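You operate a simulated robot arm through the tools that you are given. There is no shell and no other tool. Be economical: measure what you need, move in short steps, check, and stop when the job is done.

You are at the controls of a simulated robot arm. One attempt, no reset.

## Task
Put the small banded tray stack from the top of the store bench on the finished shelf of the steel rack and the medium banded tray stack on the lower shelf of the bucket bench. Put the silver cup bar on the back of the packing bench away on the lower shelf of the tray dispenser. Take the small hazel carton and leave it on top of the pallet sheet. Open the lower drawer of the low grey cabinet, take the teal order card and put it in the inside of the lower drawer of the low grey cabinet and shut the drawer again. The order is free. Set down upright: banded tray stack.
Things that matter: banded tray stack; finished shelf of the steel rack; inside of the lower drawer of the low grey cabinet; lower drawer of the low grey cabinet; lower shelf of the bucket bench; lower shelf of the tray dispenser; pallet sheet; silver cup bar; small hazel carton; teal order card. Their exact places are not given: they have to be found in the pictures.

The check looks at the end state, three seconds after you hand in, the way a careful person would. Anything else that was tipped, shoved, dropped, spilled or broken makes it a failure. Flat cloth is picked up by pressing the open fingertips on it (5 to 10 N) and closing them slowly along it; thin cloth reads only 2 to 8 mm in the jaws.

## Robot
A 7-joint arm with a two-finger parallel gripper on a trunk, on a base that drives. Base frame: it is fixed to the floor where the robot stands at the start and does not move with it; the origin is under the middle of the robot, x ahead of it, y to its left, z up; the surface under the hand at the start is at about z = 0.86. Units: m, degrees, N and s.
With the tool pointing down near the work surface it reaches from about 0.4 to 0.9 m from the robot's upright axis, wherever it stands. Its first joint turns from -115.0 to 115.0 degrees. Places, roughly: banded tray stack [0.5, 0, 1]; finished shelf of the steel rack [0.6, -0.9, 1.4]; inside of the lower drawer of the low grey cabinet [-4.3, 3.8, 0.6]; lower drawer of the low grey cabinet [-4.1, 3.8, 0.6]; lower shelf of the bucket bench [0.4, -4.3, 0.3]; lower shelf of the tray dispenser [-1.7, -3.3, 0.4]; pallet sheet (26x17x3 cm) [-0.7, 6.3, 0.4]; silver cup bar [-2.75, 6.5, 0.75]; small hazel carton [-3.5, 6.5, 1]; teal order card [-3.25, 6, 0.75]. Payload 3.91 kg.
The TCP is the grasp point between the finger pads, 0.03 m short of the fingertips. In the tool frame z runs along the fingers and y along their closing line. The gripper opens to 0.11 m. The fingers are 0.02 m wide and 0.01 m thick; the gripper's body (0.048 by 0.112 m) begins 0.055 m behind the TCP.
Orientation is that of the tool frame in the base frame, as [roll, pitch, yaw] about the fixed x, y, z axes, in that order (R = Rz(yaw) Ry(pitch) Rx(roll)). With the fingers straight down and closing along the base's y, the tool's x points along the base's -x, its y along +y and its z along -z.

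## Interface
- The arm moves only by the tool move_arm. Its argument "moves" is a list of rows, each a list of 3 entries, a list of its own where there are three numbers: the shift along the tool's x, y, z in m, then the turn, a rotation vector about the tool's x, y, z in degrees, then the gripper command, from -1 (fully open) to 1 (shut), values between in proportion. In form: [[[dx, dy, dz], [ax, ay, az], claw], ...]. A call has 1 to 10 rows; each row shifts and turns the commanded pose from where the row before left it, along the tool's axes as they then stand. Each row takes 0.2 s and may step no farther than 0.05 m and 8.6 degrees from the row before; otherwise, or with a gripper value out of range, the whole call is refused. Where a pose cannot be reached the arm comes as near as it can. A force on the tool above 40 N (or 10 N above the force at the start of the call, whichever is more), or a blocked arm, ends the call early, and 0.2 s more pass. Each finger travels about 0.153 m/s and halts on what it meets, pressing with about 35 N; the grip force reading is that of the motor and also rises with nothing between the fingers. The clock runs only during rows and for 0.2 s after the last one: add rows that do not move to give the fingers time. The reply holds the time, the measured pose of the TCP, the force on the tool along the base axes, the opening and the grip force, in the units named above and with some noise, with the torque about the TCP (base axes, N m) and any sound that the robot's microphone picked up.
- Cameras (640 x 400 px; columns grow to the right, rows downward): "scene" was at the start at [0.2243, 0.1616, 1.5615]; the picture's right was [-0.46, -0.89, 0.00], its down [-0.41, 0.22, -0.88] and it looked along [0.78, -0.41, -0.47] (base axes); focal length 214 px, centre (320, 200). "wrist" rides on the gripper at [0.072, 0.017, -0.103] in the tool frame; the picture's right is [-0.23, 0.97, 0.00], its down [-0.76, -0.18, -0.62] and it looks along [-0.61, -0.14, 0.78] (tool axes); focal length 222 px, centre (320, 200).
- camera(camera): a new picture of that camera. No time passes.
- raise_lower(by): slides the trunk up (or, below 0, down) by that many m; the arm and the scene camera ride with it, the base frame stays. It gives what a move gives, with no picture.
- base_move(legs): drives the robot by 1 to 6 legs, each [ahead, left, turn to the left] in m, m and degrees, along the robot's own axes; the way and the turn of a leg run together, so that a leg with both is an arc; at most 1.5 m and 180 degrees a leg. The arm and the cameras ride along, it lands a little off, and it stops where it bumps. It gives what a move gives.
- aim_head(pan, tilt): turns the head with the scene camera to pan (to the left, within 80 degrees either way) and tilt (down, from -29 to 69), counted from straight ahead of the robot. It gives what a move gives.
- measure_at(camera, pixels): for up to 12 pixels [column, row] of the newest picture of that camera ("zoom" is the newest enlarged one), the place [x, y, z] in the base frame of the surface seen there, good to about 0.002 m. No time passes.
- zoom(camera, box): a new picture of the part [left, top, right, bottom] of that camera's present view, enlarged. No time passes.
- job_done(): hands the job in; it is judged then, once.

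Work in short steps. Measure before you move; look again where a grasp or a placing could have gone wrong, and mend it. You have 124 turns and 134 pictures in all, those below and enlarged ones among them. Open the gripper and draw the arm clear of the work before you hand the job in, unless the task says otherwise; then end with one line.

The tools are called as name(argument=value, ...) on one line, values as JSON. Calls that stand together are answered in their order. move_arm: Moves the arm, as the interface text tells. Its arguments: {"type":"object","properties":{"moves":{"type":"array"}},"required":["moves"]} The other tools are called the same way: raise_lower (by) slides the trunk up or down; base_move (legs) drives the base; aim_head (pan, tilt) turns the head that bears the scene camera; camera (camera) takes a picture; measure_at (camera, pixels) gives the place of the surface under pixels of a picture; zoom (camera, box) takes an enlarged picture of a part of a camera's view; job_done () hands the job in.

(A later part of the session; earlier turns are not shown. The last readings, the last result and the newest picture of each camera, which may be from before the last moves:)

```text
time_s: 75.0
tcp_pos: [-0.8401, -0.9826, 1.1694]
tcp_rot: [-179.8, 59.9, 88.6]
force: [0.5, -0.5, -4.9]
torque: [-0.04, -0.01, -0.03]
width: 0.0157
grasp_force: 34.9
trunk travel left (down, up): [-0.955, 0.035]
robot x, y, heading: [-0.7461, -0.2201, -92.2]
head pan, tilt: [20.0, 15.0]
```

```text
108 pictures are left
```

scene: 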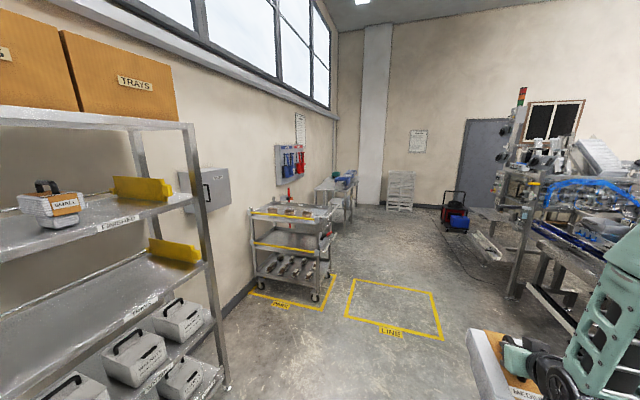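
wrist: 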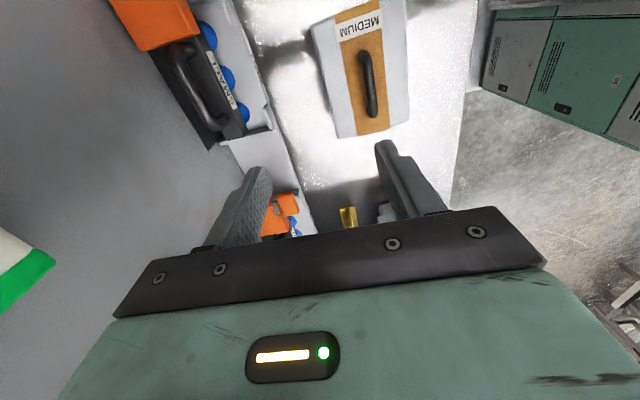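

The corridor ahead is open; the trolley is at (295,250), the bench beyond at (340,185), machine at right. I measure and zoom on the bench.

measure_at(camera="scene", pixels=[[335, 188], [345, 215], [318, 300], [330, 275], [440, 340], [510, 295], [560, 330], [355, 182], [455, 220], [400, 205], [590, 350], [540, 280]])

zoom(camera="scene", box=[280, 150, 420, 240])

zoom(camera="scene", box=[430, 80, 640, 330])

```text
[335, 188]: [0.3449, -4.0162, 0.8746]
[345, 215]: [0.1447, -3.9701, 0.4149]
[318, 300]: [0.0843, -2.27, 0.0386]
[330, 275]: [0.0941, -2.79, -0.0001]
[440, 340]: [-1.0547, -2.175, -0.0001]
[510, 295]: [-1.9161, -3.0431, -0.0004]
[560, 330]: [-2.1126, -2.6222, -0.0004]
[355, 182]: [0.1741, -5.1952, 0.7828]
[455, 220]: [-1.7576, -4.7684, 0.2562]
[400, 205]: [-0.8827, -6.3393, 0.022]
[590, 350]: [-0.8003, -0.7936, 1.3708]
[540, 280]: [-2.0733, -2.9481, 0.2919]
```

```text
4.44 times, centred on (350, 195) of scene
```

zoom: 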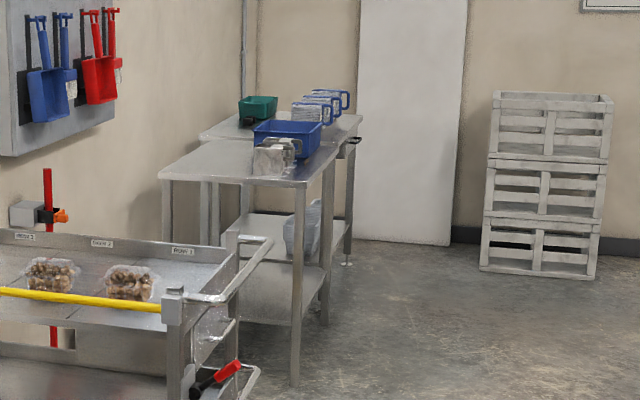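

```text
1.60 times, centred on (535, 205) of scene
```

zoom: 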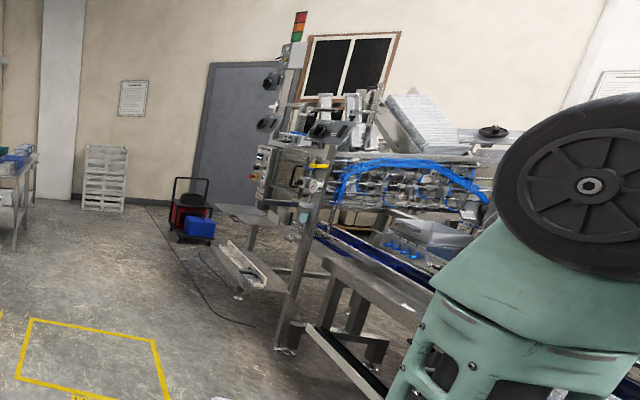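

The bucket bench front is near x≈0.14, y≈−4…−4.6. I drive down the corridor and turn to face it.

base_move(legs=[[1.35, 0, 0], [1.35, 0, 0], [1.35, 0, 0], [0, 0, 92]])

aim_head(pan=0, tilt=35)

camera(camera="scene")

```text
time_s: 98.2
tcp_pos: [-0.184, -4.2943, 1.1688]
tcp_rot: [-179.7, 60.0, 179.5]
force: [0.3, -0.1, -4.7]
torque: [-0.01, 0.02, -0.01]
width: 0.0158
grasp_force: 35.0
trunk travel left (down, up): [-0.955, 0.035]
robot x, y, heading: [-0.9501, -4.2088, -1.5]
head pan, tilt: [20.0, 15.0]
```

```text
time_s: 99.0
tcp_pos: [-0.184, -4.2944, 1.1693]
tcp_rot: [-179.7, 59.9, 179.4]
force: [0.9, -1.2, -4.8]
torque: [0.03, -0.04, -0.01]
width: 0.0157
grasp_force: 35.4
trunk travel left (down, up): [-0.955, 0.035]
robot x, y, heading: [-0.9461, -4.2063, -1.1]
head pan, tilt: [0.0, 35.0]
```

```text
105 pictures are left
```

scene: 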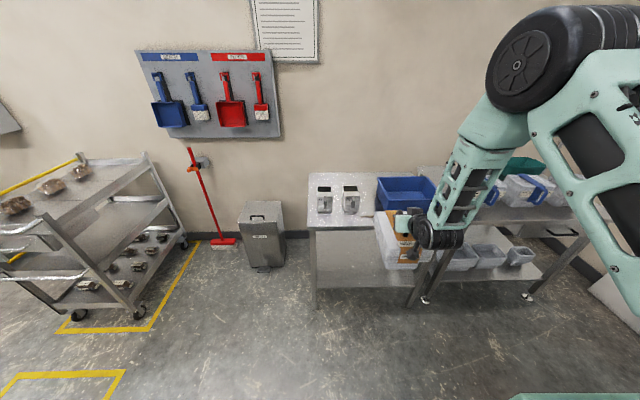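

Two benches: left with scales and blue tub (310–430), right with tubs/buckets. I measure them to decide which is at [0.4,−4.3,0.3].

measure_at(camera="scene", pixels=[[318, 300], [340, 275], [365, 290], [400, 300], [412, 305], [330, 220], [480, 290], [530, 293], [430, 290], [445, 298], [365, 190], [315, 225]])

zoom(camera="scene", box=[290, 150, 600, 320])

```text
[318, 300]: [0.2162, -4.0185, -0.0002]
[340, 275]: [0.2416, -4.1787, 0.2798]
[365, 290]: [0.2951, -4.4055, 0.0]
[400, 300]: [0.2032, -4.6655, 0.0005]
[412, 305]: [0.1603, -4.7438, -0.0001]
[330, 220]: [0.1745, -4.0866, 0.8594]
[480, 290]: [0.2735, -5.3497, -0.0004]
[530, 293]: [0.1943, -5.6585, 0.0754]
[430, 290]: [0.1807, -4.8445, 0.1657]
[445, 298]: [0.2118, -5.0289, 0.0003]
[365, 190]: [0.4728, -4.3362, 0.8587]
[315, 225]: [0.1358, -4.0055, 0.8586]
```

```text
2.06 times, centred on (445, 235) of scene
```

zoom: 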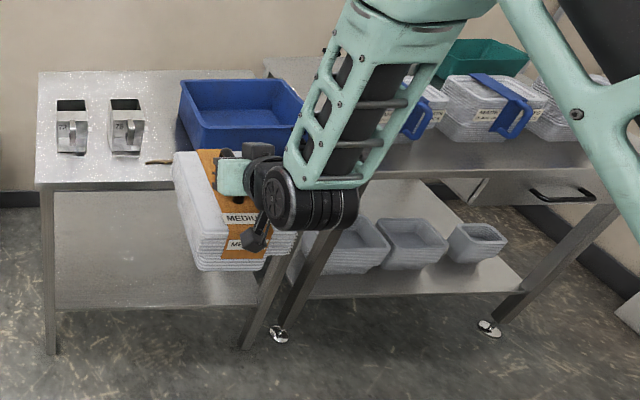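

The left bench (lower shelf z=0.28, y −4.0…−4.65) matches the bucket bench. The forearm must clear its edge (x≈0.135, z≈0.8–0.86), so I measure the forearm profile.

measure_at(camera="scene", pixels=[[403, 222], [418, 238], [435, 236], [450, 240], [455, 180], [475, 140], [490, 105], [530, 60], [420, 222], [440, 190]])

raise_lower(by=-0.45)

```text
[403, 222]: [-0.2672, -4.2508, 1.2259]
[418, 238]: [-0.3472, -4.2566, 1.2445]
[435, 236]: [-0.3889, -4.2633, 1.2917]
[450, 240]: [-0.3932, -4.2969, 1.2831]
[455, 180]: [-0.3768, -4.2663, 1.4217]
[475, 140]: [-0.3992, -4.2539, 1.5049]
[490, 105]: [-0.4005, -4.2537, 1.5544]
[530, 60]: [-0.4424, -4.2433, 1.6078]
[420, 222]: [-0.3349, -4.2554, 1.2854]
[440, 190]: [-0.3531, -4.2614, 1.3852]
```

```text
refused: -0.45 is not a number from -0.4 to 0.4
```

The forearm is nearly vertical 0.16 m behind the TCP. I extend the arm a bit (up 0.1, ahead 0.08) so it leans back, then lower the trunk in two steps.

move_arm(moves=[[[-0.0422, 0, 0.0064], [0, 0, 0], 1], [[-0.0422, 0, 0.0064], [0, 0, 0], 1], [[-0.0422, 0, 0.0064], [0, 0, 0], 1]])

raise_lower(by=-0.4)

raise_lower(by=-0.39)

aim_head(pan=5, tilt=20)

camera(camera="scene")

```text
time_s: 99.8
tcp_pos: [-0.1046, -4.2964, 1.2691]
tcp_rot: [-179.7, 59.9, 179.4]
force: [-1.2, 0.3, -5.0]
torque: [-0.02, -0.04, 0.02]
width: 0.0159
grasp_force: 35.2
trunk travel left (down, up): [-0.955, 0.035]
robot x, y, heading: [-0.9488, -4.2073, -1.5]
head pan, tilt: [0.0, 35.0]
```

```text
time_s: 103.6
tcp_pos: [-0.1042, -4.2942, 0.8695]
tcp_rot: [-179.8, 60.1, 179.4]
force: [-0.9, -0.1, -4.9]
torque: [-0.03, -0.01, -0.01]
width: 0.0157
grasp_force: 35.2
trunk travel left (down, up): [-0.555, 0.435]
robot x, y, heading: [-0.9523, -4.2074, -1.1]
head pan, tilt: [0.0, 35.0]
```

```text
time_s: 107.4
tcp_pos: [-0.1036, -4.2956, 0.4789]
tcp_rot: [-179.7, 60.0, 179.4]
force: [-0.1, 0.9, -5.0]
torque: [0.02, 0.0, -0.01]
width: 0.0159
grasp_force: 34.9
trunk travel left (down, up): [-0.165, 0.825]
robot x, y, heading: [-0.9495, -4.207, -1.6]
head pan, tilt: [0.0, 35.0]
```

```text
time_s: 108.1
tcp_pos: [-0.1038, -4.2949, 0.4793]
tcp_rot: [-179.8, 59.9, 179.3]
force: [0.0, 0.7, -4.6]
torque: [0.0, -0.04, -0.02]
width: 0.0156
grasp_force: 34.9
trunk travel left (down, up): [-0.165, 0.825]
robot x, y, heading: [-0.9544, -4.2113, -1.5]
head pan, tilt: [5.0, 20.0]
```

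```text
103 pictures are left
```

scene: 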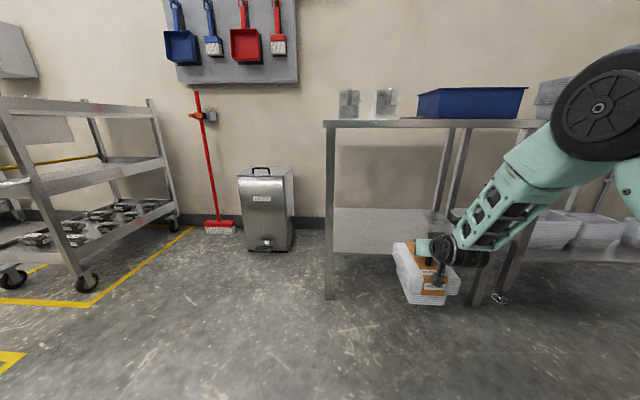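

Stack is level and below the bench top. I measure the forearm relative to the bench edge and right leg, and the shelf.

measure_at(camera="scene", pixels=[[462, 235], [480, 200], [500, 175], [530, 150], [560, 140], [600, 100], [484, 285], [528, 132], [360, 245], [345, 250], [360, 215], [335, 124]])

zoom(camera="scene", box=[310, 100, 560, 310])

```text
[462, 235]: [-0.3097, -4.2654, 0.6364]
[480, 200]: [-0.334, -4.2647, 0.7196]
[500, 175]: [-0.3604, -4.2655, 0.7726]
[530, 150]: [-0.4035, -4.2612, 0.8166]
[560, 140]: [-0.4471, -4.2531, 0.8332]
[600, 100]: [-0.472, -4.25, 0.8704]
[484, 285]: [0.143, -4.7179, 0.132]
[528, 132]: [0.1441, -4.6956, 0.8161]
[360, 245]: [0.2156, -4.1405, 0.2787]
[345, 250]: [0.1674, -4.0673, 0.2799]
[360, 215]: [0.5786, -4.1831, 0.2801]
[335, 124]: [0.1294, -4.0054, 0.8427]
```

```text
1.90 times, centred on (435, 205) of scene
```

zoom: 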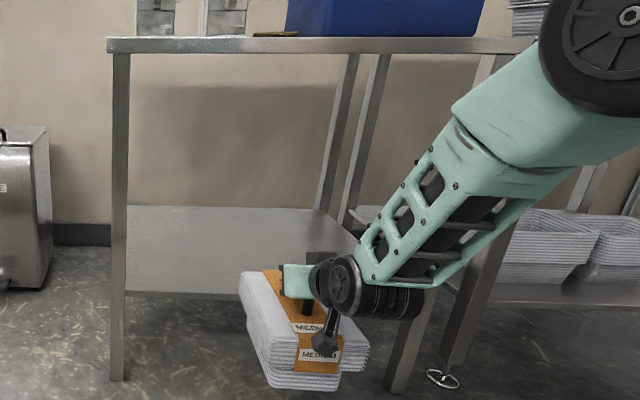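

Clear: the forearm passes the bench edge with margin for TCP x≈0.30. Drive ahead 0.40 m.

base_move(legs=[[0.4, 0, 0]])

camera(camera="scene")

```text
time_s: 110.6
tcp_pos: [0.2969, -4.3008, 0.48]
tcp_rot: [-179.7, 59.8, 179.6]
force: [-0.3, -0.4, -5.3]
torque: [0.01, 0.03, 0.02]
width: 0.0158
grasp_force: 35.4
trunk travel left (down, up): [-0.165, 0.825]
robot x, y, heading: [-0.5537, -4.2198, -1.3]
head pan, tilt: [5.0, 20.0]
```

```text
101 pictures are left
```

scene: 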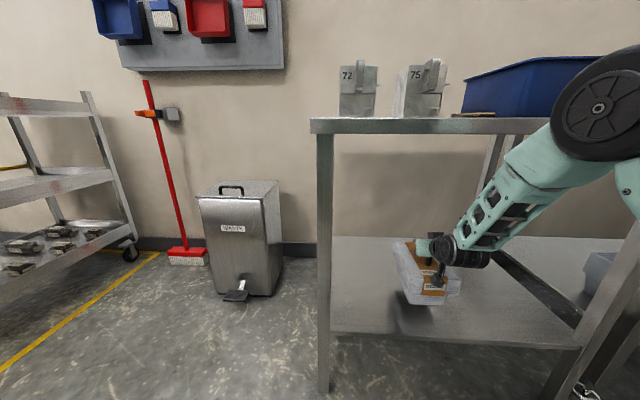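

Over the shelf. Lower 40 mm and release.

raise_lower(by=-0.04)

move_arm(moves=[[[0, 0, 0], [0, 0, 0], 0.4], [[0, 0, 0], [0, 0, 0], 0.1], [[0, 0, 0], [0, 0, 0], 0.1]])

zoom(camera="scene", box=[310, 180, 560, 340])

```text
time_s: 111.5
tcp_pos: [0.2968, -4.3001, 0.4396]
tcp_rot: [-179.7, 59.9, 179.6]
force: [0.2, -1.4, -4.4]
torque: [0.0, -0.03, -0.01]
width: 0.0158
grasp_force: 35.2
trunk travel left (down, up): [-0.125, 0.865]
robot x, y, heading: [-0.5479, -4.2172, -0.9]
head pan, tilt: [5.0, 20.0]
```

```text
time_s: 112.3
tcp_pos: [0.2969, -4.2997, 0.4392]
tcp_rot: [-179.7, 60.0, 179.5]
force: [0.4, 0.1, -0.1]
torque: [0.0, 0.02, -0.04]
width: 0.0497
grasp_force: 0.0
trunk travel left (down, up): [-0.125, 0.865]
robot x, y, heading: [-0.5504, -4.2178, -1.0]
head pan, tilt: [5.0, 20.0]
```

```text
2.50 times, centred on (435, 260) of scene
```

zoom: 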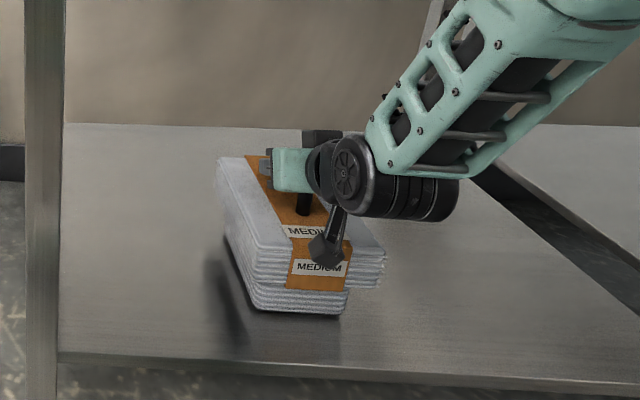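

Standing upright on the shelf. I back out, raise the trunk, turn left toward +y, and look at the tray dispenser on the way.

base_move(legs=[[-0.45, 0, 0]])

raise_lower(by=0.4)

base_move(legs=[[0, 0, 91]])

aim_head(pan=50, tilt=25)

camera(camera="scene")

```text
time_s: 115.0
tcp_pos: [-0.162, -4.2905, 0.441]
tcp_rot: [-179.7, 60.0, 179.9]
force: [0.6, -0.2, -0.1]
torque: [-0.01, 0.0, -0.02]
width: 0.0493
grasp_force: 0.0
trunk travel left (down, up): [-0.125, 0.865]
robot x, y, heading: [-1.0093, -4.2106, -1.0]
head pan, tilt: [5.0, 20.0]
```

```text
time_s: 118.9
tcp_pos: [-0.1626, -4.2911, 0.8398]
tcp_rot: [-179.7, 60.0, 179.8]
force: [0.3, 0.3, -0.4]
torque: [-0.02, 0.02, -0.05]
width: 0.0493
grasp_force: 0.0
trunk travel left (down, up): [-0.525, 0.465]
robot x, y, heading: [-1.0086, -4.209, -0.9]
head pan, tilt: [5.0, 20.0]
```

```text
time_s: 123.1
tcp_pos: [-0.945, -3.3597, 0.8404]
tcp_rot: [-179.7, 60.0, -89.2]
force: [1.1, -1.3, -0.5]
torque: [-0.01, -0.02, 0.01]
width: 0.0495
grasp_force: 0.1
trunk travel left (down, up): [-0.525, 0.465]
robot x, y, heading: [-1.0105, -4.2092, 90.2]
head pan, tilt: [5.0, 20.0]
```

```text
time_s: 124.2
tcp_pos: [-0.9451, -3.3586, 0.8401]
tcp_rot: [-179.8, 60.0, -89.0]
force: [0.5, 0.2, 0.6]
torque: [0.0, 0.02, 0.0]
width: 0.0494
grasp_force: 0.0
trunk travel left (down, up): [-0.525, 0.465]
robot x, y, heading: [-1.0108, -4.2094, 90.0]
head pan, tilt: [50.0, 25.0]
```

```text
99 pictures are left
```

scene: 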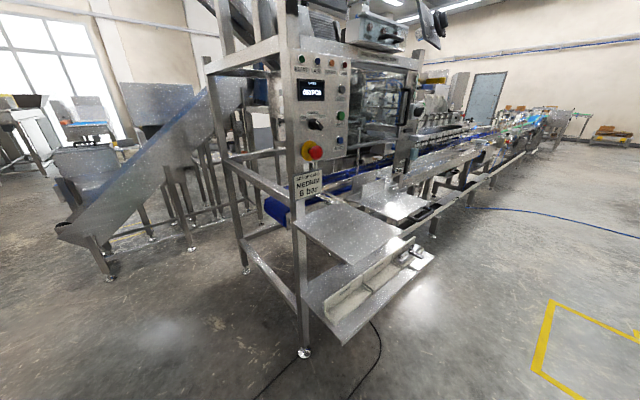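

The dispenser has an upper plate (340,230) and lower shelf (350,285). I measure both and zoom in.

measure_at(camera="scene", pixels=[[320, 225], [370, 260], [410, 242], [320, 285], [345, 335], [370, 310], [432, 258], [385, 285], [345, 305], [400, 265], [330, 305], [300, 220]])

zoom(camera="scene", box=[260, 160, 480, 350])

```text
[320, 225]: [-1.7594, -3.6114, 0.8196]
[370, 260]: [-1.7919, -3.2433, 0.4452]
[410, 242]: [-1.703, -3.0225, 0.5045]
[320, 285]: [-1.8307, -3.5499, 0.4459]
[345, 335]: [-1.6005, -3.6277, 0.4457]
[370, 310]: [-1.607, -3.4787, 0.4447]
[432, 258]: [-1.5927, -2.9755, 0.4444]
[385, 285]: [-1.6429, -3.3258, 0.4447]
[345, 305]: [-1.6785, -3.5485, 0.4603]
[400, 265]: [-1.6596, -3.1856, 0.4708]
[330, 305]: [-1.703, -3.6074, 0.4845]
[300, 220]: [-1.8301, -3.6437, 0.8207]
```

```text
2.11 times, centred on (370, 255) of scene
```

zoom: 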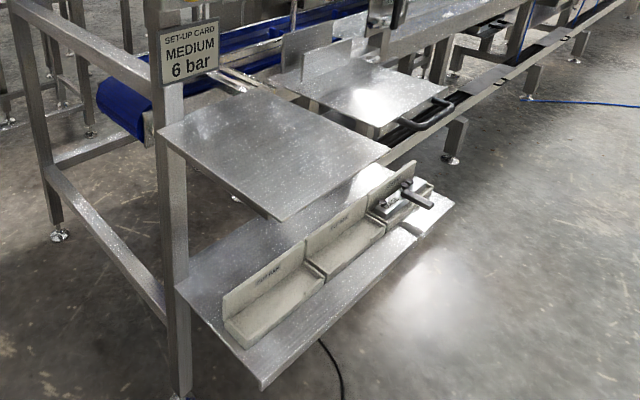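

There are labelled nests on the lower shelf; I zoom closer to read them.

zoom(camera="scene", box=[315, 220, 445, 310])

measure_at(camera="zoom", pixels=[[200, 40], [140, 110], [315, 120], [170, 350], [110, 290], [290, 180], [300, 265], [280, 270], [400, 140], [450, 110], [500, 90], [540, 195]])

```text
4.44 times, centred on (380, 265) of scene
```

zoom: 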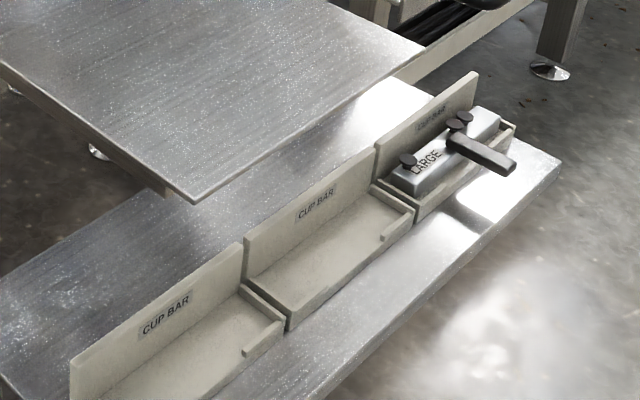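

```text
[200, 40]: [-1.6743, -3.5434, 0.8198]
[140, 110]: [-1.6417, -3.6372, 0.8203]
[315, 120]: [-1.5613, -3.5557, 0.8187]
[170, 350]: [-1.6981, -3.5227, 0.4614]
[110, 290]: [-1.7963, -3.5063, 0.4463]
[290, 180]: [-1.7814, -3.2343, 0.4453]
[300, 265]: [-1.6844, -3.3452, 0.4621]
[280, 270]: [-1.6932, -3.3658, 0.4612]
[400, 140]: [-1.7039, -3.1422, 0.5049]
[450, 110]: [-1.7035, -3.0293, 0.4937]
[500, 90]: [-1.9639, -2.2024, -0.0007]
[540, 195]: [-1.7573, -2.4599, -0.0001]
```

Empty CUP BAR nests exist at y≈−3.54 and −3.34 (floor z 0.4615), under a plate at z 0.82. Now I drive north along x≈−1 and look ahead.

base_move(legs=[[1.3, 0, 0], [1.3, 0, 0], [1.3, 0, 0], [1.3, 0, 0]])

aim_head(pan=25, tilt=12)

camera(camera="scene")

measure_at(camera="scene", pixels=[[100, 250], [200, 250], [300, 250], [400, 250], [500, 250], [320, 220], [250, 220], [180, 220], [400, 220], [450, 220], [550, 220], [320, 300]])

```text
time_s: 149.2
tcp_pos: [-0.9394, 1.8473, 0.8388]
tcp_rot: [-179.7, 60.0, -89.7]
force: [-0.4, -0.1, -0.2]
torque: [-0.03, 0.02, 0.04]
width: 0.0496
grasp_force: 0.0
trunk travel left (down, up): [-0.525, 0.465]
robot x, y, heading: [-1.0148, 1.0003, 89.8]
head pan, tilt: [50.0, 25.0]
```

```text
time_s: 150.1
tcp_pos: [-0.9411, 1.8475, 0.8391]
tcp_rot: [-179.7, 60.0, -89.8]
force: [0.1, -0.1, -0.1]
torque: [0.01, -0.02, 0.01]
width: 0.0496
grasp_force: 0.0
trunk travel left (down, up): [-0.525, 0.465]
robot x, y, heading: [-1.014, 0.9995, 89.6]
head pan, tilt: [25.0, 12.0]
```

```text
96 pictures are left
```

scene: 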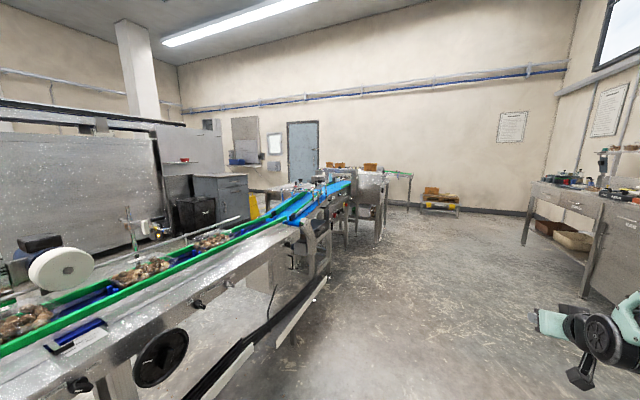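

```text
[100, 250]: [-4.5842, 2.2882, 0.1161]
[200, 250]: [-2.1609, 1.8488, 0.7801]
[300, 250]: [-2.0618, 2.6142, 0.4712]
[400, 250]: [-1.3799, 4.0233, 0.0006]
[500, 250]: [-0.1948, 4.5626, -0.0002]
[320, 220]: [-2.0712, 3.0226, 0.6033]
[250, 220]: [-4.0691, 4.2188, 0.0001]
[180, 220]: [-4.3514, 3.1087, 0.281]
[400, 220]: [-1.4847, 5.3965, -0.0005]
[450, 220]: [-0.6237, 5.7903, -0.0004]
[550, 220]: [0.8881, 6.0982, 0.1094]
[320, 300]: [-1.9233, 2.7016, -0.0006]
```

The pallet with sheet is ahead at (440,200), and the grey cabinet behind the line at (220,190). I zoom in on the far area.

zoom(camera="scene", box=[180, 110, 480, 280])

measure_at(camera="zoom", pixels=[[90, 170], [60, 240], [375, 200], [410, 290], [440, 190], [480, 160], [430, 250], [340, 120], [400, 125], [545, 170], [565, 185], [505, 145]])

```text
2.13 times, centred on (330, 195) of scene
```

zoom: 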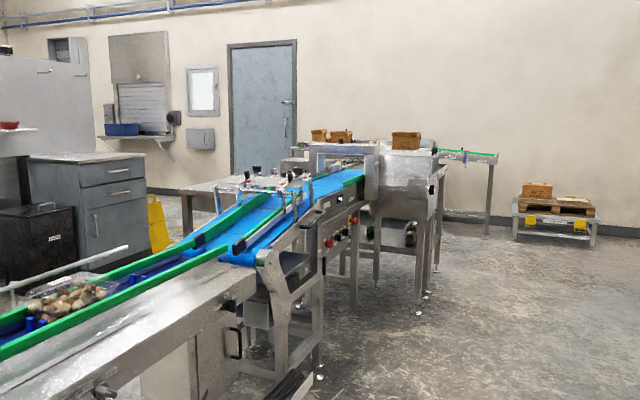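

```text
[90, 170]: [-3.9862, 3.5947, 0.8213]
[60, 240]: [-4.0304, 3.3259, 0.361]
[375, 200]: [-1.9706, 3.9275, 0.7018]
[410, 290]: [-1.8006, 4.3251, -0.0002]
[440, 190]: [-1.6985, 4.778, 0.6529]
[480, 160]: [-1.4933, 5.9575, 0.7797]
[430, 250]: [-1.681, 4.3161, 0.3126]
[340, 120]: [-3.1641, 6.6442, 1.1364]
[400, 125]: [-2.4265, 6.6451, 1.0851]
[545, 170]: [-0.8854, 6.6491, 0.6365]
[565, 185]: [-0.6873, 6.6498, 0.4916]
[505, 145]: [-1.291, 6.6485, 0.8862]
```

I drive north to y≈4.4 and look toward the packing area and pallet.

base_move(legs=[[1.3, 0, 0], [1.3, 0, 0], [1.0, -0.15, 0]])

raise_lower(by=0.4)

aim_head(pan=45, tilt=15)

camera(camera="scene")

zoom(camera="scene", box=[260, 120, 480, 290])

```text
time_s: 167.7
tcp_pos: [-0.7516, 5.4632, 0.8393]
tcp_rot: [-179.8, 60.1, -89.9]
force: [0.5, 0.0, -0.2]
torque: [-0.03, -0.04, 0.02]
width: 0.0494
grasp_force: 0.1
trunk travel left (down, up): [-0.525, 0.465]
robot x, y, heading: [-0.8309, 4.6152, 89.4]
head pan, tilt: [25.0, 12.0]
```

```text
time_s: 171.5
tcp_pos: [-0.7505, 5.4648, 1.24]
tcp_rot: [-179.7, 60.1, -90.0]
force: [-0.2, 0.9, -0.3]
torque: [0.01, 0.01, 0.03]
width: 0.0495
grasp_force: 0.1
trunk travel left (down, up): [-0.925, 0.065]
robot x, y, heading: [-0.826, 4.6158, 89.7]
head pan, tilt: [25.0, 12.0]
```

```text
time_s: 172.3
tcp_pos: [-0.7533, 5.4646, 1.2402]
tcp_rot: [-179.7, 60.0, -89.9]
force: [-0.3, -0.5, 0.2]
torque: [0.01, 0.01, -0.02]
width: 0.0494
grasp_force: 0.1
trunk travel left (down, up): [-0.925, 0.065]
robot x, y, heading: [-0.824, 4.6145, 89.6]
head pan, tilt: [45.0, 15.0]
```

```text
94 pictures are left
```

scene: 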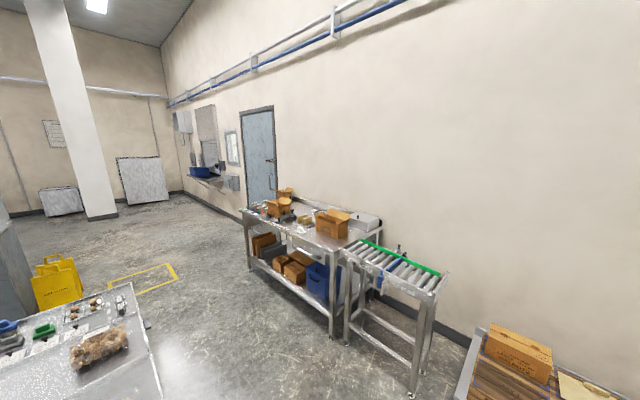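

```text
2.35 times, centred on (370, 205) of scene
```

zoom: 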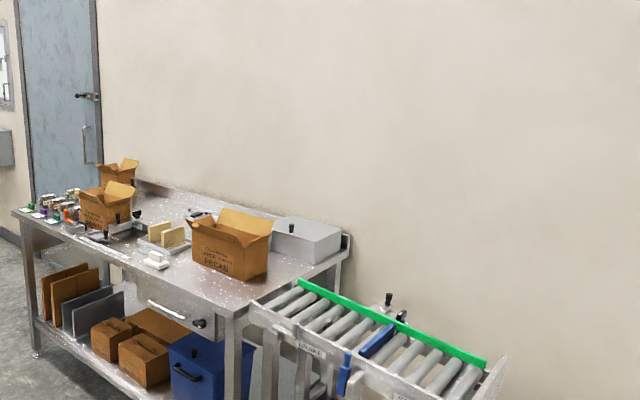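

There's a passage between the line's end table (bottom left) and the packing bench. I measure obstacles and objects.

measure_at(camera="scene", pixels=[[152, 370], [130, 285], [145, 325], [347, 345], [332, 335], [247, 270], [410, 390], [330, 245], [60, 290], [240, 212], [170, 270], [445, 285]])

aim_head(pan=0, tilt=40)

camera(camera="scene")

```text
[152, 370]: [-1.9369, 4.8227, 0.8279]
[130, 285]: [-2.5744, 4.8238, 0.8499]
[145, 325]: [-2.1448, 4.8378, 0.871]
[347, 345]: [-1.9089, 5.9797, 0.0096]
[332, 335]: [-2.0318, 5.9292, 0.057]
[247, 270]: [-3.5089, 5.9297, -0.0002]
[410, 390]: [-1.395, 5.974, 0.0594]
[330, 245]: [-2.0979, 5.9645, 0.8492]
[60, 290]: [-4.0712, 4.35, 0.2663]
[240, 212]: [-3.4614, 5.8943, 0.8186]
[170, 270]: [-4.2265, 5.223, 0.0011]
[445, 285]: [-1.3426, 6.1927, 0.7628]
```

```text
time_s: 173.5
tcp_pos: [-0.7524, 5.4645, 1.2406]
tcp_rot: [-179.7, 60.1, -89.8]
force: [0.8, -0.7, -0.3]
torque: [0.04, -0.02, -0.04]
width: 0.0496
grasp_force: 0.0
trunk travel left (down, up): [-0.925, 0.065]
robot x, y, heading: [-0.8287, 4.6146, 89.4]
head pan, tilt: [0.0, 40.0]
```

```text
92 pictures are left
```

scene: 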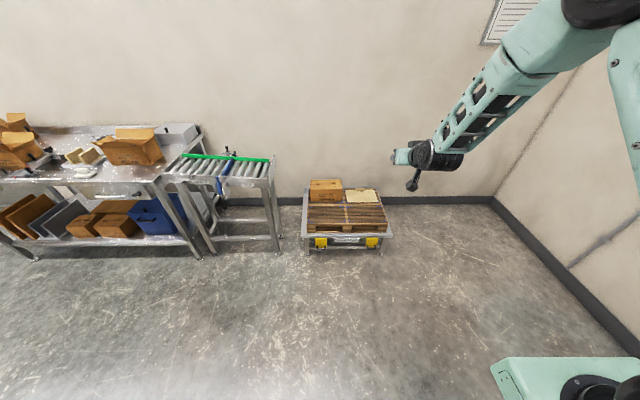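

I zoom on the pallet and measure the sheet and box.

zoom(camera="scene", box=[290, 165, 410, 260])

measure_at(camera="zoom", pixels=[[305, 140], [325, 190], [470, 190], [445, 140], [385, 165], [180, 150], [275, 110], [275, 160], [120, 240], [500, 230], [300, 300], [290, 180]])

```text
4.21 times, centred on (350, 212) of scene
```

zoom: 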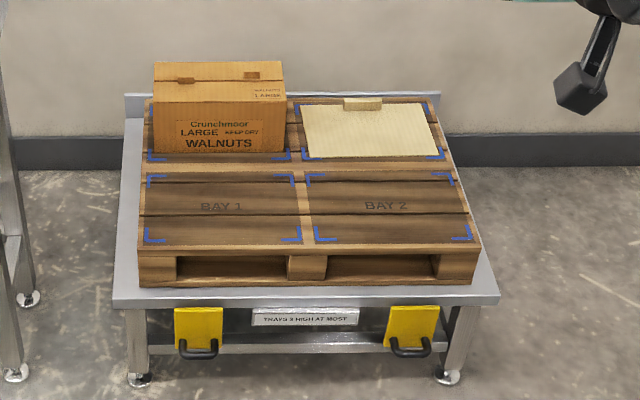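

```text
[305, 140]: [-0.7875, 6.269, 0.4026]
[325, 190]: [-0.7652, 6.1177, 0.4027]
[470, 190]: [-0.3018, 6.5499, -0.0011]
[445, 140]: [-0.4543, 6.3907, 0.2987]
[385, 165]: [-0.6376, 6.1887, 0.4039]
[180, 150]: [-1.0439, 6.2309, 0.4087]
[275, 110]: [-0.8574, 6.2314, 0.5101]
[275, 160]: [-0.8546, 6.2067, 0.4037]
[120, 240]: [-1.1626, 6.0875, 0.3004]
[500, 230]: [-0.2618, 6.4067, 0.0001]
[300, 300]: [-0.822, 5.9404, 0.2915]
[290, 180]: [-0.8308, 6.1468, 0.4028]
```

Measure the sheet itself more exactly.

measure_at(camera="zoom", pixels=[[370, 130], [312, 153], [440, 150], [425, 110], [305, 110], [363, 104], [375, 155], [350, 110], [220, 65], [160, 65], [285, 65]])

```text
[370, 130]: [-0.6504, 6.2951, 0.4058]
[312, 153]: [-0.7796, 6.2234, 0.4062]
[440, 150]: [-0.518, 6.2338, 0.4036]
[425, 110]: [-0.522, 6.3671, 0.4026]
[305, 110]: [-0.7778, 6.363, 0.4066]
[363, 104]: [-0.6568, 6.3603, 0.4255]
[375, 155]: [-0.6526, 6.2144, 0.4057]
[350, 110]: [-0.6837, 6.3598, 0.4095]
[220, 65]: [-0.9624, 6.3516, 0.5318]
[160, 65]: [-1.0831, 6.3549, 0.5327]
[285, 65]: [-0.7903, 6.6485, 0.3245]
```

The sheet's top (z 0.406) is centred at (−0.65, 6.29). I bring the arm to vertical, retracted and high, before entering the aisle.

move_arm(moves=[[[0, 0, 0], [0, 8.57, 0], -1], [[0, 0, 0], [0, 8.57, 0], -1], [[0, 0, 0], [0, 8.57, 0], -1], [[0, 0, 0], [0, 8.57, 0], -1], [[0, 0, 0], [0, 8.57, 0], -1], [[0, 0, 0], [0, 8.57, 0], -1], [[0, 0, 0], [0, 8.57, 0], -1], [[0.03, 0, -0.04], [0, 0, 0], -1], [[0.03, 0, -0.04], [0, 0, 0], -1], [[0.03, 0, -0.04], [0, 0, 0], -1]])

move_arm(moves=[[[0.04, 0, -0.03], [0, 0, 0], -1], [[0.04, 0, -0.03], [0, 0, 0], -1], [[0.04, 0, -0.03], [0, 0, 0], -1], [[0.04, 0, -0.03], [0, 0, 0], -1], [[0.04, 0, -0.03], [0, 0, 0], -1]])

base_move(legs=[[0.75, 0, 0], [0, 1.2, 0], [0, 1.0, 0]])

aim_head(pan=0, tilt=40)

camera(camera="scene")

```text
time_s: 175.7
tcp_pos: [-0.7539, 5.3736, 1.3603]
tcp_rot: [-179.8, -0.1, -90.0]
force: [0.2, 0.3, -1.1]
torque: [-0.03, 0.02, 0.01]
width: 0.11
grasp_force: 0.1
trunk travel left (down, up): [-0.925, 0.065]
robot x, y, heading: [-0.8293, 4.6151, 89.3]
head pan, tilt: [0.0, 40.0]
```

```text
time_s: 176.9
tcp_pos: [-0.7521, 5.1736, 1.51]
tcp_rot: [-179.8, -0.1, -90.1]
force: [-0.7, 1.1, 0.2]
torque: [-0.03, -0.01, 0.07]
width: 0.1099
grasp_force: 0.1
trunk travel left (down, up): [-0.925, 0.065]
robot x, y, heading: [-0.829, 4.6185, 89.5]
head pan, tilt: [0.0, 40.0]
```

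```text
time_s: 191.3
tcp_pos: [-2.9528, 5.8797, 1.5107]
tcp_rot: [-179.9, 0.1, -88.0]
force: [-0.3, -0.5, -0.3]
torque: [-0.01, -0.02, -0.02]
width: 0.1102
grasp_force: 0.2
trunk travel left (down, up): [-0.925, 0.065]
robot x, y, heading: [-3.0109, 5.3182, 91.5]
head pan, tilt: [0.0, 40.0]
```

```text
time_s: 191.9
tcp_pos: [-2.9538, 5.8792, 1.51]
tcp_rot: [-179.8, 0.0, -87.9]
force: [-0.2, 0.7, -0.2]
torque: [0.0, -0.01, -0.02]
width: 0.11
grasp_force: 0.0
trunk travel left (down, up): [-0.925, 0.065]
robot x, y, heading: [-3.0085, 5.3206, 91.7]
head pan, tilt: [0.0, 40.0]
```

```text
90 pictures are left
```

scene: 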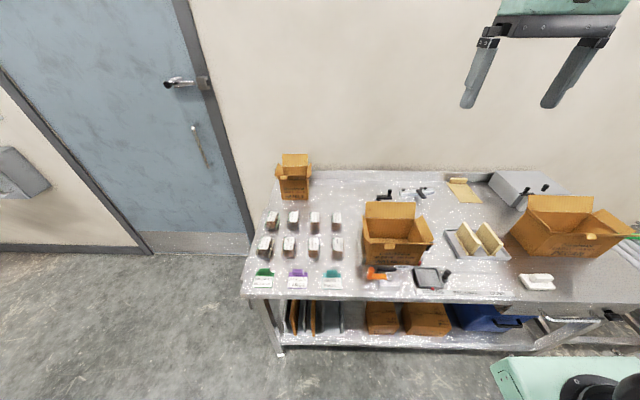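

All items visible: open small carton at (295,177), teal card at (333,278), cup bars near (400,192). I zoom in.

zoom(camera="scene", box=[240, 145, 370, 295])

zoom(camera="scene", box=[360, 160, 520, 260])

measure_at(camera="zoom", pixels=[[60, 145], [110, 135], [170, 120], [190, 115], [220, 120], [255, 115], [270, 130], [280, 110], [400, 120], [205, 140], [240, 130], [300, 130]])

```text
2.67 times, centred on (305, 220) of scene
```

zoom: 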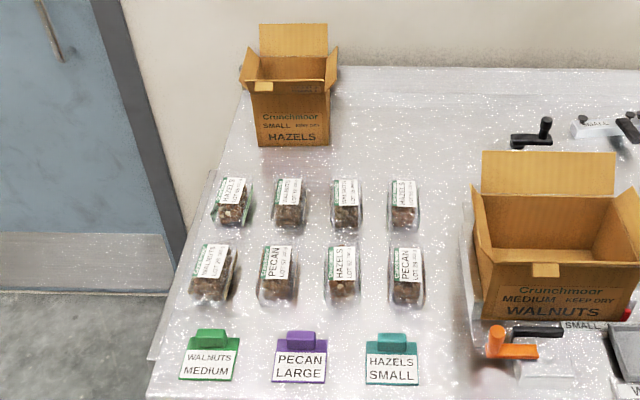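

```text
4.00 times, centred on (440, 210) of scene
```

zoom: 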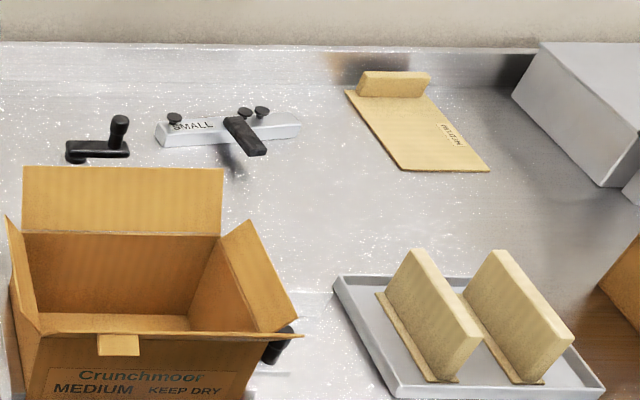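

```text
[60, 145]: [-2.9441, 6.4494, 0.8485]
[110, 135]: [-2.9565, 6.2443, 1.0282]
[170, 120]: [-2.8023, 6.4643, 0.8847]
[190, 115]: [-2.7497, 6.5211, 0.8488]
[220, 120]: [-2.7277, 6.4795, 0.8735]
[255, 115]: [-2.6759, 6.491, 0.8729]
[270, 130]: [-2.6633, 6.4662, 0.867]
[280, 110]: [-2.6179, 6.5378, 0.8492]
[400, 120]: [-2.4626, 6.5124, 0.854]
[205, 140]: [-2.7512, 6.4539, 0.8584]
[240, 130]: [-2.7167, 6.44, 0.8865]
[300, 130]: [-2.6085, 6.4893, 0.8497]
```

Some zoom measurements look shifted from the picture; I cross-check with the scene picture.

measure_at(camera="scene", pixels=[[388, 192], [388, 196], [388, 200], [388, 204], [388, 208], [403, 192], [410, 191], [420, 190], [425, 196], [432, 190], [295, 175], [333, 280]])

measure_at(camera="zoom", pixels=[[110, 120], [110, 145], [110, 160], [110, 175], [110, 200], [165, 135], [295, 125], [240, 115], [255, 145]])

```text
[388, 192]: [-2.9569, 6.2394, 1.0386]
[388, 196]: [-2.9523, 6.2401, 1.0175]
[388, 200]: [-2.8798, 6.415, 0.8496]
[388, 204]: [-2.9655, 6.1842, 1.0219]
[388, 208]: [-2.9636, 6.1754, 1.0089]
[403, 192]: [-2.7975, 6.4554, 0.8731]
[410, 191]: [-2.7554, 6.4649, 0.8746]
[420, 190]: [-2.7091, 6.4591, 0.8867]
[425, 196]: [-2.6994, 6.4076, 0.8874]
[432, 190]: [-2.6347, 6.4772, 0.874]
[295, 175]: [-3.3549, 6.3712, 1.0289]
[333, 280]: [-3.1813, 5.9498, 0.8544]
```

```text
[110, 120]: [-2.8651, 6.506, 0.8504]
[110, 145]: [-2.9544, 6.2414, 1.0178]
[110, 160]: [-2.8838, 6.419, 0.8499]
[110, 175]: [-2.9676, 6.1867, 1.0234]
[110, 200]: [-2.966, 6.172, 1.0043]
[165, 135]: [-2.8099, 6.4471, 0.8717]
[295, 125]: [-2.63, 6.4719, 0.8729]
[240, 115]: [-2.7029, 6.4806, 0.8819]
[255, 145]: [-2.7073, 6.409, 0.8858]
```

Measurements agree after all (the black crank sits at z≈1.03). Now a closer look at the teal card and the small carton.

zoom(camera="scene", box=[310, 255, 360, 295])

measure_at(camera="zoom", pixels=[[300, 100], [240, 110], [350, 110], [180, 180], [180, 300], [280, 250], [280, 310], [400, 180], [400, 300], [300, 160], [300, 330], [450, 250]])

zoom(camera="scene", box=[265, 145, 325, 210])

measure_at(camera="zoom", pixels=[[220, 60], [220, 110], [400, 110], [230, 190], [370, 190], [300, 330], [200, 300], [400, 320], [300, 130], [120, 150], [440, 120], [300, 215]])

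```text
10.00 times, centred on (335, 275) of scene
```

zoom: 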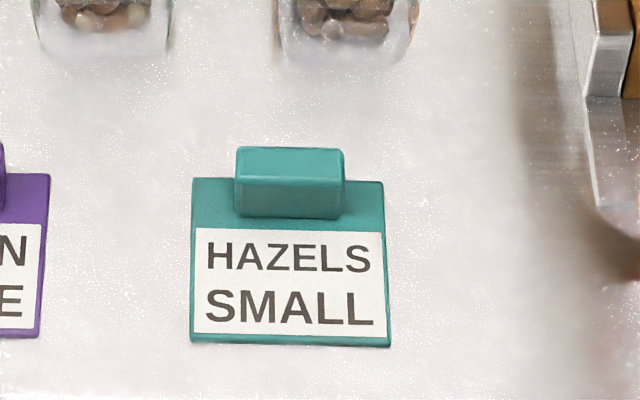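

```text
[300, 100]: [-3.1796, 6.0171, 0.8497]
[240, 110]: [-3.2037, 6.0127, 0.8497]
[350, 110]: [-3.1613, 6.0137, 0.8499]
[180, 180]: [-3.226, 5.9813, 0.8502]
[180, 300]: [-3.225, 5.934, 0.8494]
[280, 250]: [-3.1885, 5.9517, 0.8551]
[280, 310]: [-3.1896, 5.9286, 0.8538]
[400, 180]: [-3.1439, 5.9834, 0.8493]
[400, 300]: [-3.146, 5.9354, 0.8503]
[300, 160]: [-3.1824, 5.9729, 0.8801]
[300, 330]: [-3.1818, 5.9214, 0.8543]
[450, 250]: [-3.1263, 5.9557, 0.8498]
```

```text
6.15 times, centred on (295, 178) of scene
```

zoom: 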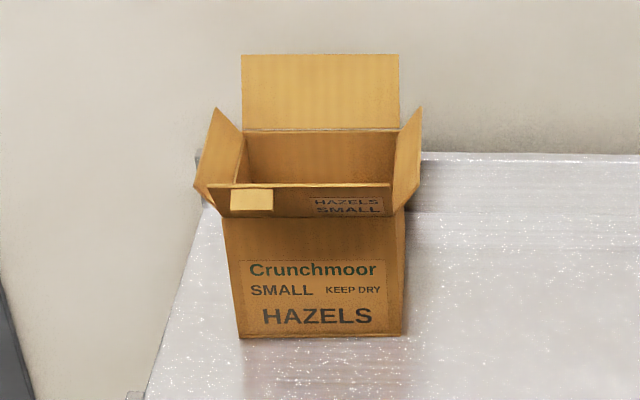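

```text
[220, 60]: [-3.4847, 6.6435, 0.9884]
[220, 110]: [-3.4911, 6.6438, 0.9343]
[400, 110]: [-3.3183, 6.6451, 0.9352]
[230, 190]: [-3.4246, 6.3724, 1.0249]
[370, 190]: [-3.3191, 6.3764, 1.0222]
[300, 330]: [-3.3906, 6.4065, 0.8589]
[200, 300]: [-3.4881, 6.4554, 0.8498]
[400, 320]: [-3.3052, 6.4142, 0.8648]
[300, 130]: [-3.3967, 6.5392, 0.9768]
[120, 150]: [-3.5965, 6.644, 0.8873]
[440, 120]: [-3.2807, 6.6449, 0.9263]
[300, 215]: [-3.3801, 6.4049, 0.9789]
```

Card: flat plate at z≈0.855 with a raised tab (x −3.208…−3.162, y≈5.974, top 0.88). I go above it to grip the tab by its ends.

move_arm(moves=[[[0, 0, 0], [0, 0, 2], -0.4], [[-0.019, 0.0464, 0], [0, 0, 0], -0.4], [[-0.019, 0.0464, 0], [0, 0, 0], -0.4], [[-0.019, 0.0464, 0], [0, 0, 0], -0.4], [[-0.019, 0.0464, 0], [0, 0, 0], -0.4], [[-0.019, 0.0464, 0], [0, 0, 0], -0.4], [[0, 0, 0.05], [0, 0, 0], -0.4], [[0, 0, 0.05], [0, 0, 0], -0.4], [[0, 0, 0.05], [0, 0, 0], -0.4], [[0, 0, 0.05], [0, 0, 0], -0.4]])

move_arm(moves=[[[0, 0, 0.05], [0, 0, 0], -0.4], [[0, 0, 0.05], [0, 0, 0], -0.4], [[0, 0, 0.05], [0, 0, 0], -0.4], [[0, 0, 0.05], [0, 0, 0], -0.4], [[0, 0, 0.05], [0, 0, 0], -0.4], [[0, 0, 0.05], [0, 0, 0], -0.4], [[0, 0, 0], [0, 0, 0], -0.4]])

camera(camera="wrist")

```text
refused: row 2 steps farther than a row can; nothing moved
```

```text
time_s: 193.5
tcp_pos: [-2.9523, 5.8806, 1.2107]
tcp_rot: [-179.9, 0.0, -88.0]
force: [0.2, 0.0, 0.6]
torque: [0.0, -0.01, 0.01]
width: 0.0768
grasp_force: 0.0
trunk travel left (down, up): [-0.925, 0.065]
robot x, y, heading: [-3.0068, 5.3156, 91.6]
head pan, tilt: [0.0, 40.0]
```

```text
85 pictures are left
```

wrist: 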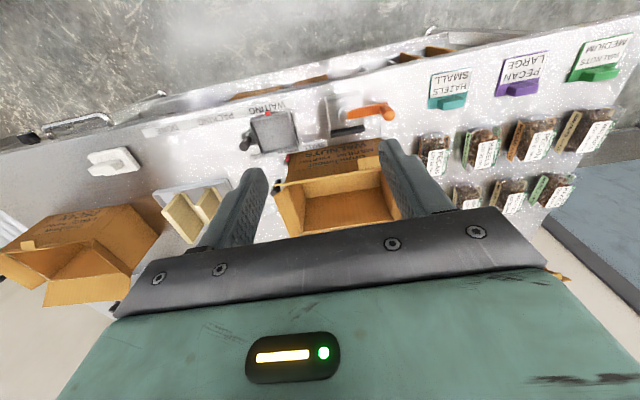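

One call was refused (step slightly too long), the other lowered the hand to z 1.21, clear. I now shift over the card and descend to ~1.0.

move_arm(moves=[[[0, 0, 0], [0, 0, 2], -0.4], [[-0.0157, 0.039, 0], [0, 0, 0], -0.4], [[-0.0157, 0.039, 0], [0, 0, 0], -0.4], [[-0.0157, 0.039, 0], [0, 0, 0], -0.4], [[-0.0157, 0.039, 0], [0, 0, 0], -0.4], [[-0.0157, 0.039, 0], [0, 0, 0], -0.4], [[-0.0157, 0.039, 0], [0, 0, 0], -0.4], [[0, 0, 0.05], [0, 0, 0], -0.4], [[0, 0, 0.05], [0, 0, 0], -0.4], [[0, 0, 0.05], [0, 0, 0], -0.4]])

move_arm(moves=[[[0, 0, 0.05], [0, 0, 0], -0.4], [[0, 0, 0.03], [0, 0, 0], -0.4], [[0, 0, 0], [0, 0, 0], -0.4]])

camera(camera="wrist")

```text
time_s: 195.7
tcp_pos: [-3.1866, 5.9741, 1.0593]
tcp_rot: [-180.0, 0.0, -89.8]
force: [-0.1, 0.3, 0.5]
torque: [0.03, 0.03, 0.0]
width: 0.077
grasp_force: 0.1
trunk travel left (down, up): [-0.925, 0.065]
robot x, y, heading: [-3.0104, 5.3191, 91.6]
head pan, tilt: [0.0, 40.0]
```

```text
time_s: 196.5
tcp_pos: [-3.1839, 5.972, 0.9788]
tcp_rot: [-179.9, 0.0, -90.0]
force: [-0.1, -0.5, -0.4]
torque: [0.01, 0.03, 0.04]
width: 0.0771
grasp_force: 0.1
trunk travel left (down, up): [-0.925, 0.065]
robot x, y, heading: [-3.0083, 5.317, 91.6]
head pan, tilt: [0.0, 40.0]
```

```text
84 pictures are left
```

wrist: 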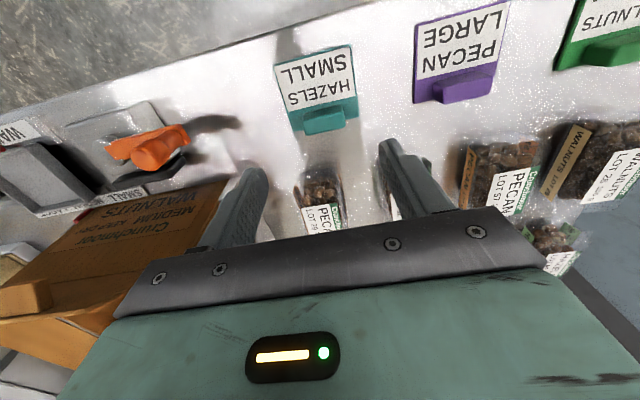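

The tab is between the fingers' lines. Descend to z≈0.888 and close slowly.

move_arm(moves=[[[0, 0.002, 0.04], [0, 0, 0], -0.4], [[0, 0, 0.03], [0, 0, 0], -0.4], [[0, 0, 0.02], [0, 0, 0], -0.4], [[0, 0, 0], [0, 0, 0], 0], [[0, 0, 0], [0, 0, 0], 0.5], [[0, 0, 0], [0, 0, 0], 1], [[0, 0, 0], [0, 0, 0], 1], [[0, 0, -0.02], [0, 0, 0], 1], [[0, 0, -0.04], [0, 0, 0], 1], [[0, 0, 0], [0, 0, 0], 1]])

camera(camera="wrist")

```text
time_s: 198.7
tcp_pos: [-3.1867, 5.9751, 0.951]
tcp_rot: [-179.9, 0.0, -89.9]
force: [-0.2, 1.6, -0.6]
torque: [-0.01, 0.01, 0.01]
width: 0.0384
grasp_force: 35.6
trunk travel left (down, up): [-0.925, 0.065]
robot x, y, heading: [-3.0142, 5.3205, 91.4]
head pan, tilt: [0.0, 40.0]
```

```text
83 pictures are left
```

wrist: 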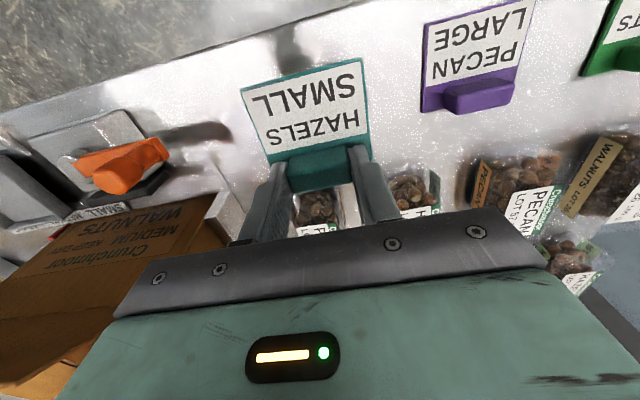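

Card held by its tab. Raise, turn left to face −x, and look toward the cabinet.

move_arm(moves=[[[0, 0, -0.05], [0, 0, 0], 1], [[0, 0, -0.05], [0, 0, 0], 1], [[0, 0, -0.05], [0, 0, 0], 1], [[0, 0, -0.05], [0, 0, 0], 1], [[0.03, 0, -0.04], [0, 0, 0], 1], [[0.03, 0, -0.04], [0, 0, 0], 1]])

base_move(legs=[[0, 0, 88], [0.15, 0.5, 0]])

aim_head(pan=25, tilt=35)

camera(camera="scene")

```text
time_s: 200.1
tcp_pos: [-3.1909, 5.9126, 1.2313]
tcp_rot: [-179.8, -0.1, -89.9]
force: [0.6, 0.9, -1.0]
torque: [-0.04, -0.01, 0.03]
width: 0.0385
grasp_force: 35.2
trunk travel left (down, up): [-0.925, 0.065]
robot x, y, heading: [-3.0086, 5.3209, 91.8]
head pan, tilt: [0.0, 40.0]
```

```text
time_s: 206.8
tcp_pos: [-3.7811, 4.6835, 1.2313]
tcp_rot: [-179.8, -0.1, -3.5]
force: [0.1, 0.0, -0.7]
torque: [0.0, -0.03, -0.03]
width: 0.0385
grasp_force: 34.6
trunk travel left (down, up): [-0.925, 0.065]
robot x, y, heading: [-3.1785, 4.829, 178.1]
head pan, tilt: [0.0, 40.0]
```

```text
time_s: 207.7
tcp_pos: [-3.7817, 4.6817, 1.2308]
tcp_rot: [-180.0, 0.0, -3.5]
force: [-0.5, 0.2, -0.3]
torque: [0.01, 0.01, 0.01]
width: 0.0388
grasp_force: 35.2
trunk travel left (down, up): [-0.925, 0.065]
robot x, y, heading: [-3.1793, 4.8277, 177.8]
head pan, tilt: [25.0, 35.0]
```

```text
82 pictures are left
```

scene: 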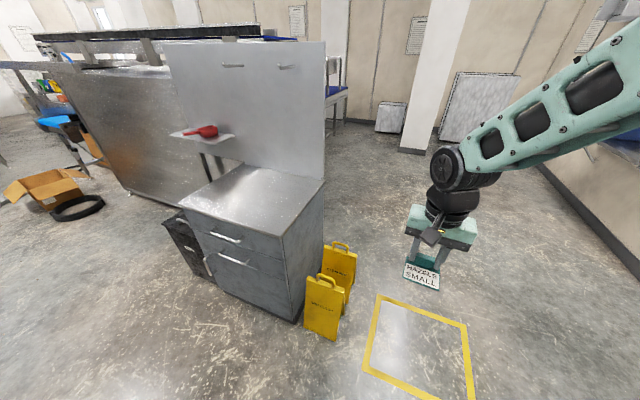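

The cabinet has two drawer handles at (228,238) and (234,260); I zoom and measure.

zoom(camera="scene", box=[150, 150, 370, 350])

measure_at(camera="zoom", pixels=[[100, 175], [380, 270], [220, 255], [195, 250], [260, 270], [205, 310], [250, 325], [290, 340], [240, 365], [400, 500], [60, 230], [280, 100]])

```text
2.00 times, centred on (260, 250) of scene
```

zoom: 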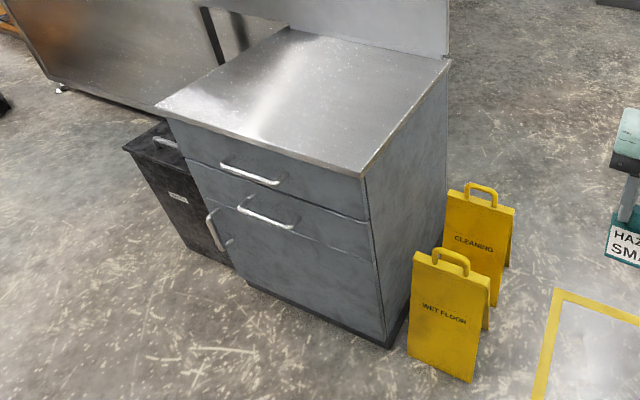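

```text
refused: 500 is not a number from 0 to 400
```

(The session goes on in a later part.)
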